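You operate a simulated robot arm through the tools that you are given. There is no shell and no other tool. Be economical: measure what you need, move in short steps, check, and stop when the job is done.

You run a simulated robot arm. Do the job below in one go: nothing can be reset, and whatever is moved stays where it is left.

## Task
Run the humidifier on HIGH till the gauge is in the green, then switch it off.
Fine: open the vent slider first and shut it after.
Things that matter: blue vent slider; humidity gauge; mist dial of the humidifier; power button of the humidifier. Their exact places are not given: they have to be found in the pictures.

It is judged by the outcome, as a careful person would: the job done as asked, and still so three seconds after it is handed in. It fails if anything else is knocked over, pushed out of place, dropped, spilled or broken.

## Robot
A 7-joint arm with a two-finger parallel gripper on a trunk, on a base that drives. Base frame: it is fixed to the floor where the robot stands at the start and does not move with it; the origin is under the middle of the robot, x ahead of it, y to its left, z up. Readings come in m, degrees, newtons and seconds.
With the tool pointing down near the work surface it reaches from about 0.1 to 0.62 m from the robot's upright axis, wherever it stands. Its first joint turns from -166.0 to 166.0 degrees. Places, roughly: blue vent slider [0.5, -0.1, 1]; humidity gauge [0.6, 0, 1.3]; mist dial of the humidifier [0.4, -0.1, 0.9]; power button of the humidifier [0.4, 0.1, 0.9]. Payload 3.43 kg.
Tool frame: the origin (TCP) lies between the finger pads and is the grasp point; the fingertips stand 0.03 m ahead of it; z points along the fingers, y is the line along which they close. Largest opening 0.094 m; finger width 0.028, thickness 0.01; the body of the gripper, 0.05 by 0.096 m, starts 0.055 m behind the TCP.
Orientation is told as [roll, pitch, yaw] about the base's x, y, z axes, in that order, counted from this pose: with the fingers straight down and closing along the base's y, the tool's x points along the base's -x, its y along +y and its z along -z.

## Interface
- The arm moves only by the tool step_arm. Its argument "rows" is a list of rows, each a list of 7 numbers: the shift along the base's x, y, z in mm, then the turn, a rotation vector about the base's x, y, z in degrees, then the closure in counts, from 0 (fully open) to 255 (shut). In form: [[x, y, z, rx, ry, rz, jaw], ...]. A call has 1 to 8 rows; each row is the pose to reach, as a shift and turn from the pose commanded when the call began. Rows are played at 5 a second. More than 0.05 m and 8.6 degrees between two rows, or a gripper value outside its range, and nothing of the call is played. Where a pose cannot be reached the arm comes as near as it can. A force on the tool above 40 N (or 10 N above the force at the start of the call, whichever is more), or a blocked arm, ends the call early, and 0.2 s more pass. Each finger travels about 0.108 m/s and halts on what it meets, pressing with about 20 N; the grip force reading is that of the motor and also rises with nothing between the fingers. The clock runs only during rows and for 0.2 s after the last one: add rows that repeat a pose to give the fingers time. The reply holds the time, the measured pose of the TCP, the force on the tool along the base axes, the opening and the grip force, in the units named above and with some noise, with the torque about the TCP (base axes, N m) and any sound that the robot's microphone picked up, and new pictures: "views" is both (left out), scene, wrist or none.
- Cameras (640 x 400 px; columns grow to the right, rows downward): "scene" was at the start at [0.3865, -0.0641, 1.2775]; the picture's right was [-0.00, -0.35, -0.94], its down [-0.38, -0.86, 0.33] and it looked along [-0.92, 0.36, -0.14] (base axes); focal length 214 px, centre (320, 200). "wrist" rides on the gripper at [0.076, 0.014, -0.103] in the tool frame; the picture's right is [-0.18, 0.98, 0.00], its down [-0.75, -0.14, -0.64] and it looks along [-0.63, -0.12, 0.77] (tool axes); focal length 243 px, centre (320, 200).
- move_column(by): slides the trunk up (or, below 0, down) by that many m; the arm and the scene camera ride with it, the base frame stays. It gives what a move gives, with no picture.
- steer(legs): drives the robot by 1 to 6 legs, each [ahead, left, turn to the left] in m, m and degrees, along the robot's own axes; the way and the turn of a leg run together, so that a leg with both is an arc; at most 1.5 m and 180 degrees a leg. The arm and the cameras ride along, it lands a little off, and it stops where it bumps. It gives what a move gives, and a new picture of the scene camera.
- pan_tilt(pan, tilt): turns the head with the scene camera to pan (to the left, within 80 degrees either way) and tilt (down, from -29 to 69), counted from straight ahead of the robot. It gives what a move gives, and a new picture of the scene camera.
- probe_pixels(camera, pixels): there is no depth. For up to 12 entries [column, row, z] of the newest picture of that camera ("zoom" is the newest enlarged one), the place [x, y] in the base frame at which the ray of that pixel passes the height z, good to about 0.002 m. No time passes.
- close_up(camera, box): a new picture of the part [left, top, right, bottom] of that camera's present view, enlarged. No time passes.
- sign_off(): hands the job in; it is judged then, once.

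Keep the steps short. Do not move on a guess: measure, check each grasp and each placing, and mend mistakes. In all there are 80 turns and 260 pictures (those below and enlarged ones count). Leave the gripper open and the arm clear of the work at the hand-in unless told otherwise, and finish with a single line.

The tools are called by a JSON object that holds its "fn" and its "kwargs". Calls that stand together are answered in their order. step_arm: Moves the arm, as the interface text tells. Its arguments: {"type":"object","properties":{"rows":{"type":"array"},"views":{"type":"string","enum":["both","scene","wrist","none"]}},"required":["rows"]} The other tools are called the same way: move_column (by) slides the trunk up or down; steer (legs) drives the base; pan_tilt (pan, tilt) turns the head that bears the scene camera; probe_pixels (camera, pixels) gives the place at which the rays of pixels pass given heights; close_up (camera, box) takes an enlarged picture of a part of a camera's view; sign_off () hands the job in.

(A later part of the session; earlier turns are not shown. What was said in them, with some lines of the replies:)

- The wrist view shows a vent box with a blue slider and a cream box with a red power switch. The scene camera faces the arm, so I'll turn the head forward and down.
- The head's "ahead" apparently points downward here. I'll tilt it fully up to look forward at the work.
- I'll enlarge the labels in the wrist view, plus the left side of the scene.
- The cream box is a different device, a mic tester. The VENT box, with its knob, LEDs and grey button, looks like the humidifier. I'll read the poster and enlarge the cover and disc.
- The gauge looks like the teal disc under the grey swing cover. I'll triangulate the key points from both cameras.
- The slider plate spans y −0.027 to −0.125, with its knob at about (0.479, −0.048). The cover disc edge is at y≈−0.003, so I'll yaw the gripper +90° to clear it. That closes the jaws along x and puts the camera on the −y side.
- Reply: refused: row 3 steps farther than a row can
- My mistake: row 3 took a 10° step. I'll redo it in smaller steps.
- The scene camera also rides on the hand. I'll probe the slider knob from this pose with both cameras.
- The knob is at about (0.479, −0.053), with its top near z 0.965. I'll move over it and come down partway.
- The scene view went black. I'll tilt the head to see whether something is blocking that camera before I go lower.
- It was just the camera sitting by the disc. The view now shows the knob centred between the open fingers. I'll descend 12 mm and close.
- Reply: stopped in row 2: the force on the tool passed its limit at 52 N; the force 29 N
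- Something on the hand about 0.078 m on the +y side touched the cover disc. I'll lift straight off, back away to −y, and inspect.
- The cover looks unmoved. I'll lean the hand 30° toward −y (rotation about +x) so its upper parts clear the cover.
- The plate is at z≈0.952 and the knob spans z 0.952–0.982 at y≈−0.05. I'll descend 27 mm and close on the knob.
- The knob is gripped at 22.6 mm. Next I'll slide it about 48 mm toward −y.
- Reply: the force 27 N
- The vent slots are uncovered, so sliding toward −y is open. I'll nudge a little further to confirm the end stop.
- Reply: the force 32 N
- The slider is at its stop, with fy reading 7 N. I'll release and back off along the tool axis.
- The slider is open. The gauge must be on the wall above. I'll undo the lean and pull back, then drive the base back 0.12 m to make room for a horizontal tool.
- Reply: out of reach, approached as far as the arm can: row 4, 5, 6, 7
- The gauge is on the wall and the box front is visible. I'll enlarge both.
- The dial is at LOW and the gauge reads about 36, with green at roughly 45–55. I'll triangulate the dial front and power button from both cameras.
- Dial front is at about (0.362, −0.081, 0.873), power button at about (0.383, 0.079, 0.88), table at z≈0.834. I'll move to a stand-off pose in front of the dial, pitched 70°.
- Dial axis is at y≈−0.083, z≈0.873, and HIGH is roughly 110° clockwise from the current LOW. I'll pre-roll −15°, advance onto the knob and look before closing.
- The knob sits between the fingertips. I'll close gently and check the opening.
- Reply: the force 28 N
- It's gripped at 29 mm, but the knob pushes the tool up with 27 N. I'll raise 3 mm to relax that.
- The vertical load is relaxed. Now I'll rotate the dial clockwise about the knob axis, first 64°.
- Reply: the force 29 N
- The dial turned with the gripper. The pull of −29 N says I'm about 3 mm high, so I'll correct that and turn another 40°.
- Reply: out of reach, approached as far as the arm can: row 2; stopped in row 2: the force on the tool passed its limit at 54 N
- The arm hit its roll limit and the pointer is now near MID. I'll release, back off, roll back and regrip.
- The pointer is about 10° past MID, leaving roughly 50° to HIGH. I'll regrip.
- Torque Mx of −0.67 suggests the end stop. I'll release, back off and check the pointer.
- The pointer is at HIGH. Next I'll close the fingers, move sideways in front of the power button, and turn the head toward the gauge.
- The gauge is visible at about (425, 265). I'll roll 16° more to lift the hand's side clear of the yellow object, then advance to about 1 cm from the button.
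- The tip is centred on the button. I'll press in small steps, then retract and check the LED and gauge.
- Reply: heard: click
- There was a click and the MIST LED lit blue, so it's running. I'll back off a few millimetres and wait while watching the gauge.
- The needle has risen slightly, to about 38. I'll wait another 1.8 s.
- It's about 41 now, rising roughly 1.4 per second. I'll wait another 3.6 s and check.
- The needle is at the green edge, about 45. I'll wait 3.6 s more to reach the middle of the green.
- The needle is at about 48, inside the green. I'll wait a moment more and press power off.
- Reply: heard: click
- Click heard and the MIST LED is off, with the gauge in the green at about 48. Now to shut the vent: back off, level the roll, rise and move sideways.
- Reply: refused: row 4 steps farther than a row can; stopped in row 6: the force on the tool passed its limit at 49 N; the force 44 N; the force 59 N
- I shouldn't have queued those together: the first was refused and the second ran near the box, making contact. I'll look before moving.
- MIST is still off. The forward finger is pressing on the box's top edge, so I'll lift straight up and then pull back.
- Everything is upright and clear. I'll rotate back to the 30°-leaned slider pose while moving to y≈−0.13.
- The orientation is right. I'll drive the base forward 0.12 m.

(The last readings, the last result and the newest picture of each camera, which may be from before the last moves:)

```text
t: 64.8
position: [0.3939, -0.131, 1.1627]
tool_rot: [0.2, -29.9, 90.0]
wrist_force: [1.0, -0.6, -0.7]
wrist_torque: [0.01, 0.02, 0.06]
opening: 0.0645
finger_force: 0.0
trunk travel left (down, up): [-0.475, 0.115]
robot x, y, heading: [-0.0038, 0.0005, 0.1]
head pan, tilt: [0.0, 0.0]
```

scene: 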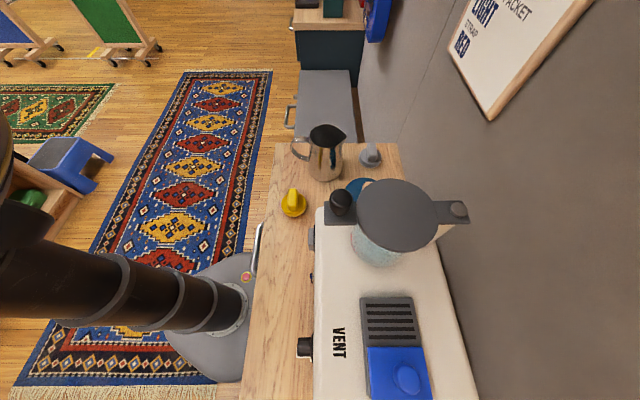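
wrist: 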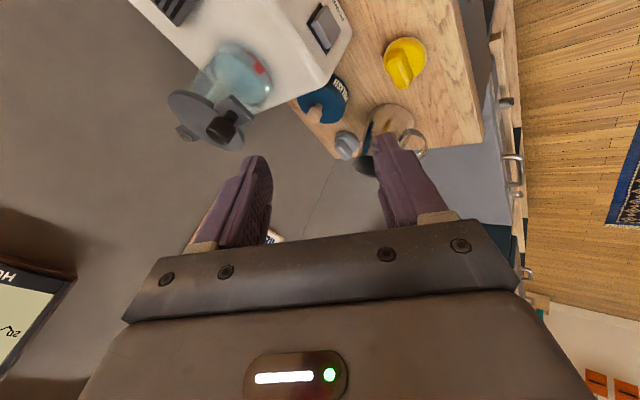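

Next I'll move over the slider knob (x≈0.479) and descend partway, then look.

{"fn": "step_arm", "kwargs": {"rows": [[30, 3, -20, 0, 0, 0, 80], [60, 8, -45, 0, 0, 0, 80], [85, 12, -80, 0, 0, 0, 80], [85, 14, -115, 0, 0, 0, 80], [85, 14, -145, 0, 0, 0, 80]]}}

{"fn": "probe_pixels", "kwargs": {"camera": "scene", "pixels": [[320, 300, 0.952]]}}

```text
t: 66.0
position: [0.4773, -0.1162, 1.015]
tool_rot: [0.1, -30.0, 90.0]
wrist_force: [0.4, -1.2, 0.1]
wrist_torque: [0.0, 0.03, 0.0]
opening: 0.0645
finger_force: 0.0
trunk travel left (down, up): [-0.475, 0.115]
robot x, y, heading: [-0.0051, -0.0006, 0.3]
head pan, tilt: [0.0, 0.0]
```

scene: 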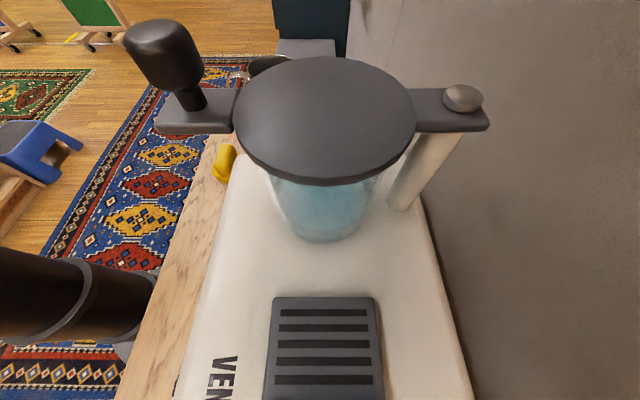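
wrist: 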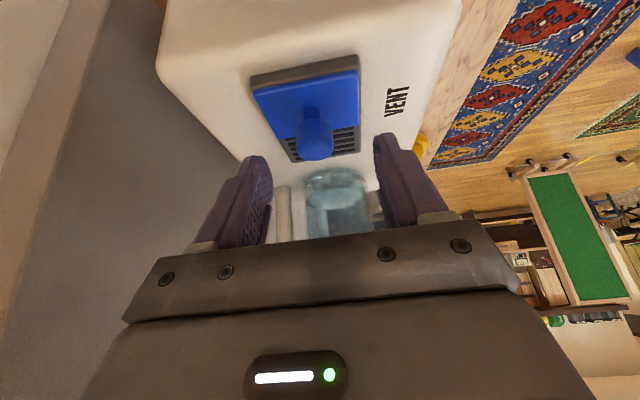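

```text
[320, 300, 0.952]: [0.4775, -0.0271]
```

The knob sits the same as in the first grasp. I'll descend 25 mm and close.

{"fn": "step_arm", "kwargs": {"rows": [[1, 1, -10, 0, 0, 0, 80], [1, 1, -20, 0, 0, 0, 80], [1, 1, -25, 0, 0, 0, 80], [1, 1, -25, 0, 0, 0, 200], [1, 1, -25, 0, 0, 0, 200], [1, 1, -25, 0, 0, 0, 200]], "views": "wrist"}}

```text
t: 67.4
position: [0.4779, -0.1153, 0.992]
tool_rot: [-0.1, -30.0, 90.0]
wrist_force: [8.0, -1.2, 2.0]
wrist_torque: [-0.05, -0.16, -0.07]
opening: 0.0251
finger_force: 3.7
trunk travel left (down, up): [-0.475, 0.115]
robot x, y, heading: [-0.0051, 0.0016, 0.2]
head pan, tilt: [0.0, 0.0]
```

wrist: 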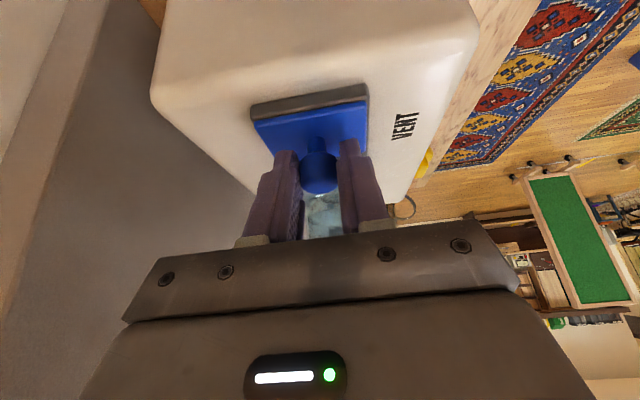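

Contact made. I'll slide it back +y by about 49 mm.

{"fn": "step_arm", "kwargs": {"rows": [[0, 0, -1, 0, 0, 0, 210], [0, 8, -1, 0, 0, 0, 210], [0, 16, -1, 0, 0, 0, 210], [0, 24, -1, 0, 0, 0, 210], [0, 32, -1, 0, 0, 0, 210], [0, 40, -1, 0, 0, 0, 210], [0, 46, -1, 0, 0, 0, 210], [0, 49, -1, 0, 0, 0, 210]]}}

```text
t: 69.2
position: [0.4797, -0.0659, 0.9913]
tool_rot: [0.1, -30.0, 90.1]
wrist_force: [10.4, -0.9, 0.8]
wrist_torque: [-0.18, -0.24, -0.15]
opening: 0.0229
finger_force: 5.1
trunk travel left (down, up): [-0.475, 0.115]
robot x, y, heading: [-0.0043, 0.0003, 0.2]
head pan, tilt: [0.0, 0.0]
```

scene: 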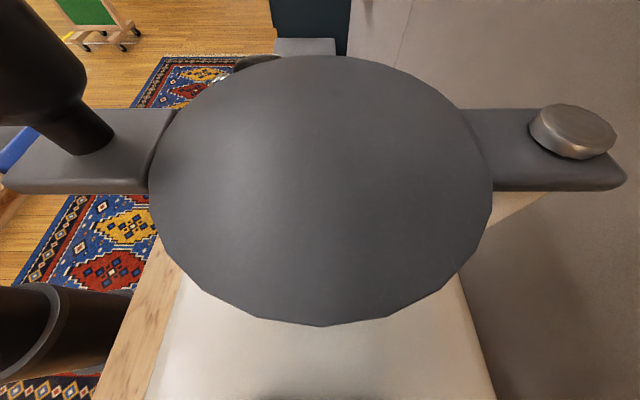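
wrist: 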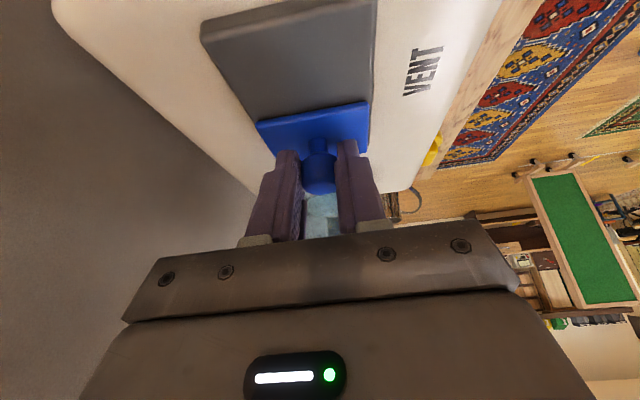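

The plate is back over the slots. I'll nudge to the stop to make sure it's fully shut.

{"fn": "step_arm", "kwargs": {"rows": [[0, 1.5, 0, 0, 0, 0, 210], [0, 3, 0, 0, 0, 0, 210], [0, 3, 0, 0, 0, 0, 210]], "views": "none"}}

```text
t: 70.0
position: [0.4793, -0.0634, 0.99]
tool_rot: [0.1, -29.9, 90.1]
wrist_force: [12.3, -5.4, 0.1]
wrist_torque: [-0.17, -0.37, -0.19]
opening: 0.0238
finger_force: 6.1
trunk travel left (down, up): [-0.475, 0.115]
robot x, y, heading: [-0.004, 0.0008, -0.0]
head pan, tilt: [0.0, 0.0]
```

It's at the stop (fy −5). I'll release and back off along the tool axis, then up.

{"fn": "step_arm", "kwargs": {"rows": [[0, 0, 0, 0, 0, 0, 150], [0, 0, 0, 0, 0, 0, 60], [0, 0, 0, 0, 0, 0, 60], [0, -10, 17, 0, 0, 0, 60], [0, -25, 42, 0, 0, 0, 60], [0, -45, 85, 0, 0, 0, 0], [0, -60, 130, 0, 0, 0, 0], [-30, -60, 165, 0, 0, 0, 0]]}}

{"fn": "close_up", "kwargs": {"camera": "scene", "box": [160, 120, 480, 400]}}

```text
t: 71.8
position: [0.4479, -0.1216, 1.1567]
tool_rot: [0.0, -29.9, 90.0]
wrist_force: [-0.1, -0.1, 0.7]
wrist_torque: [-0.01, -0.02, -0.01]
opening: 0.0939
finger_force: 0.0
trunk travel left (down, up): [-0.475, 0.115]
robot x, y, heading: [-0.003, -0.0015, -0.1]
head pan, tilt: [0.0, 0.0]
```

scene: 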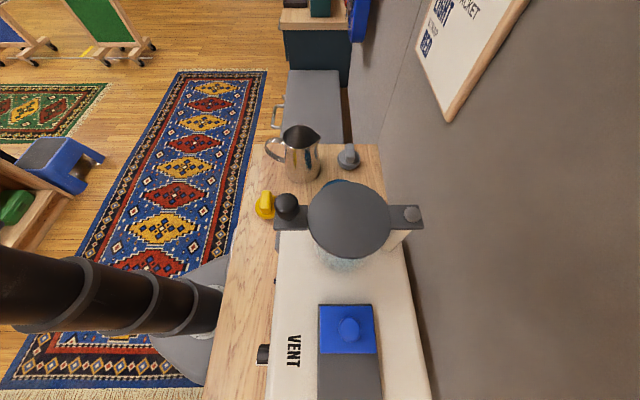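
wrist: 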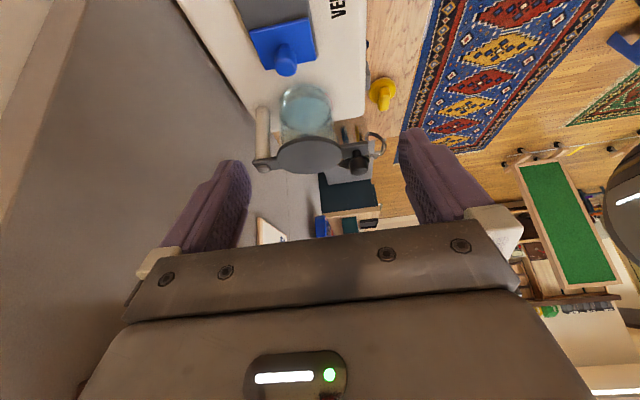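

```text
1.43 times, centred on (320, 260) of scene
```

zoom: 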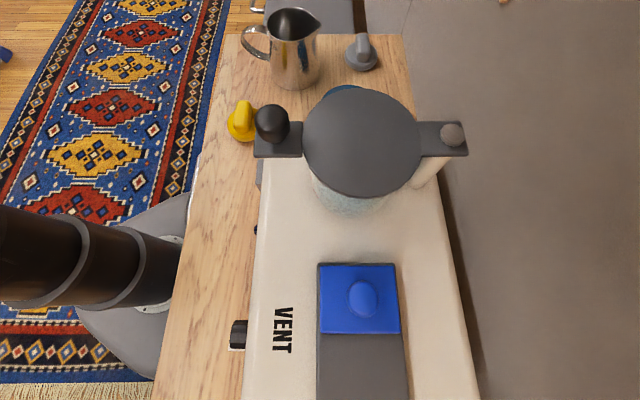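

The vent is shut. Last check: is the gauge still in the green and the unit off? I'll pan toward the wall.

{"fn": "pan_tilt", "kwargs": {"pan": -75, "tilt": 20}}

```text
t: 73.3
position: [0.4491, -0.123, 1.156]
tool_rot: [0.0, -30.0, 90.0]
wrist_force: [0.3, -0.8, 0.7]
wrist_torque: [0.03, 0.0, 0.01]
opening: 0.0939
finger_force: 0.0
trunk travel left (down, up): [-0.475, 0.115]
robot x, y, heading: [-0.0044, -0.0002, 0.0]
head pan, tilt: [-75.0, 20.0]
```

scene: 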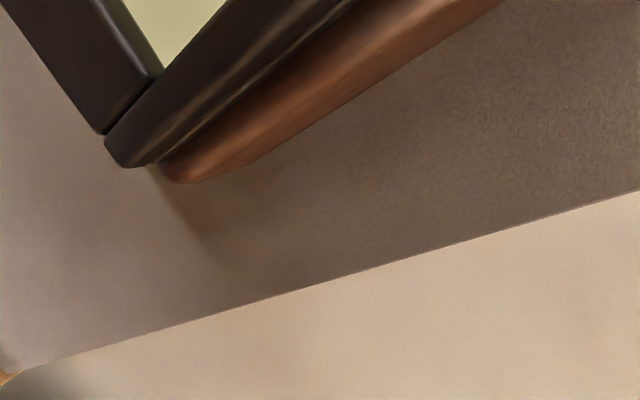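

The camera is very close to the gauge. I'll pull the arm straight back and look again.

{"fn": "step_arm", "kwargs": {"rows": [[-40, 0, 0, 0, 0, 0, 0], [-80, 0, 0, 0, 0, 0, 0], [-120, 0, 0, 0, 0, 0, 0], [-160, 0, 0, 0, 0, 0, 0], [-190, 0, 0, 0, 0, 0, 0]], "views": "none"}}

{"fn": "pan_tilt", "kwargs": {"pan": -60, "tilt": 0}}

```text
t: 74.5
position: [0.2582, -0.1219, 1.1575]
tool_rot: [0.0, -30.0, 90.1]
wrist_force: [0.2, -0.2, -0.1]
wrist_torque: [0.03, -0.01, -0.05]
opening: 0.0943
finger_force: 0.2
trunk travel left (down, up): [-0.475, 0.115]
robot x, y, heading: [-0.0045, -0.0002, 0.3]
head pan, tilt: [-75.0, 20.0]
```

```text
t: 75.3
position: [0.2603, -0.1234, 1.1576]
tool_rot: [0.0, -30.0, 90.1]
wrist_force: [-0.3, 0.3, 0.9]
wrist_torque: [-0.03, -0.04, 0.0]
opening: 0.0938
finger_force: 0.1
trunk travel left (down, up): [-0.475, 0.115]
robot x, y, heading: [-0.0034, -0.0005, 0.2]
head pan, tilt: [-60.0, 0.0]
```

scene: 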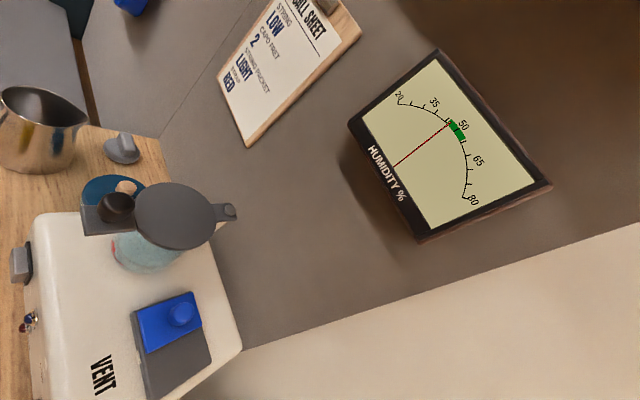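

{"fn": "close_up", "kwargs": {"camera": "scene", "box": [390, 80, 510, 220]}}

{"fn": "close_up", "kwargs": {"camera": "scene", "box": [0, 180, 260, 400]}}

```text
2.86 times, centred on (450, 150) of scene
```

zoom: 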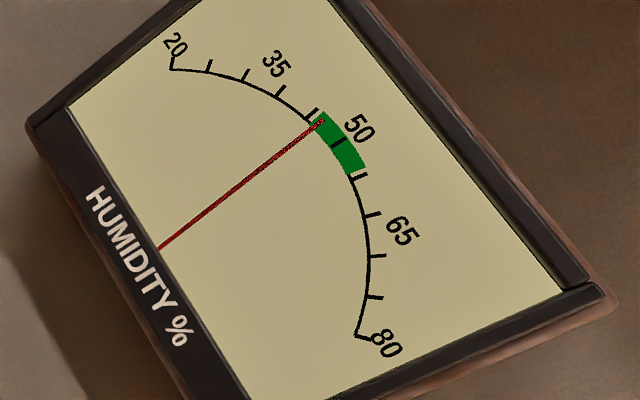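

```text
1.82 times, centred on (130, 290) of scene
```

zoom: 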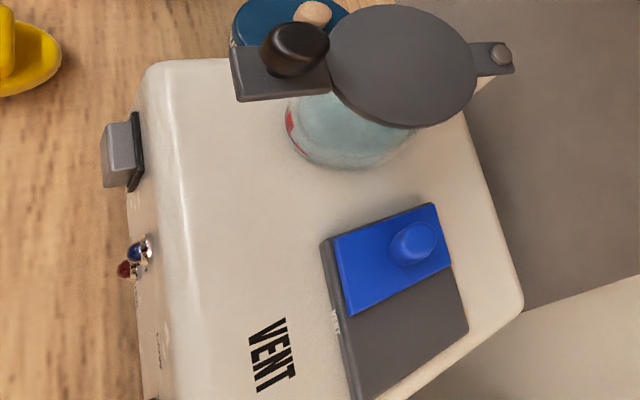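

The needle is in the green at about 46, the LEDs are off, the vent is shut, and the arm is clear with the gripper open. Handing in now.

{"fn": "sign_off", "kwargs": {}}

```text
The job is handed in.
```

The humidifier ran on HIGH until the gauge was in the green and is now off; the vent was opened first and shut after, and at hand-in the needle was still in the green at about 46, drifting down slowly. The gripper bumped the tank cover once and the box's top edge once, with nothing visibly moved.
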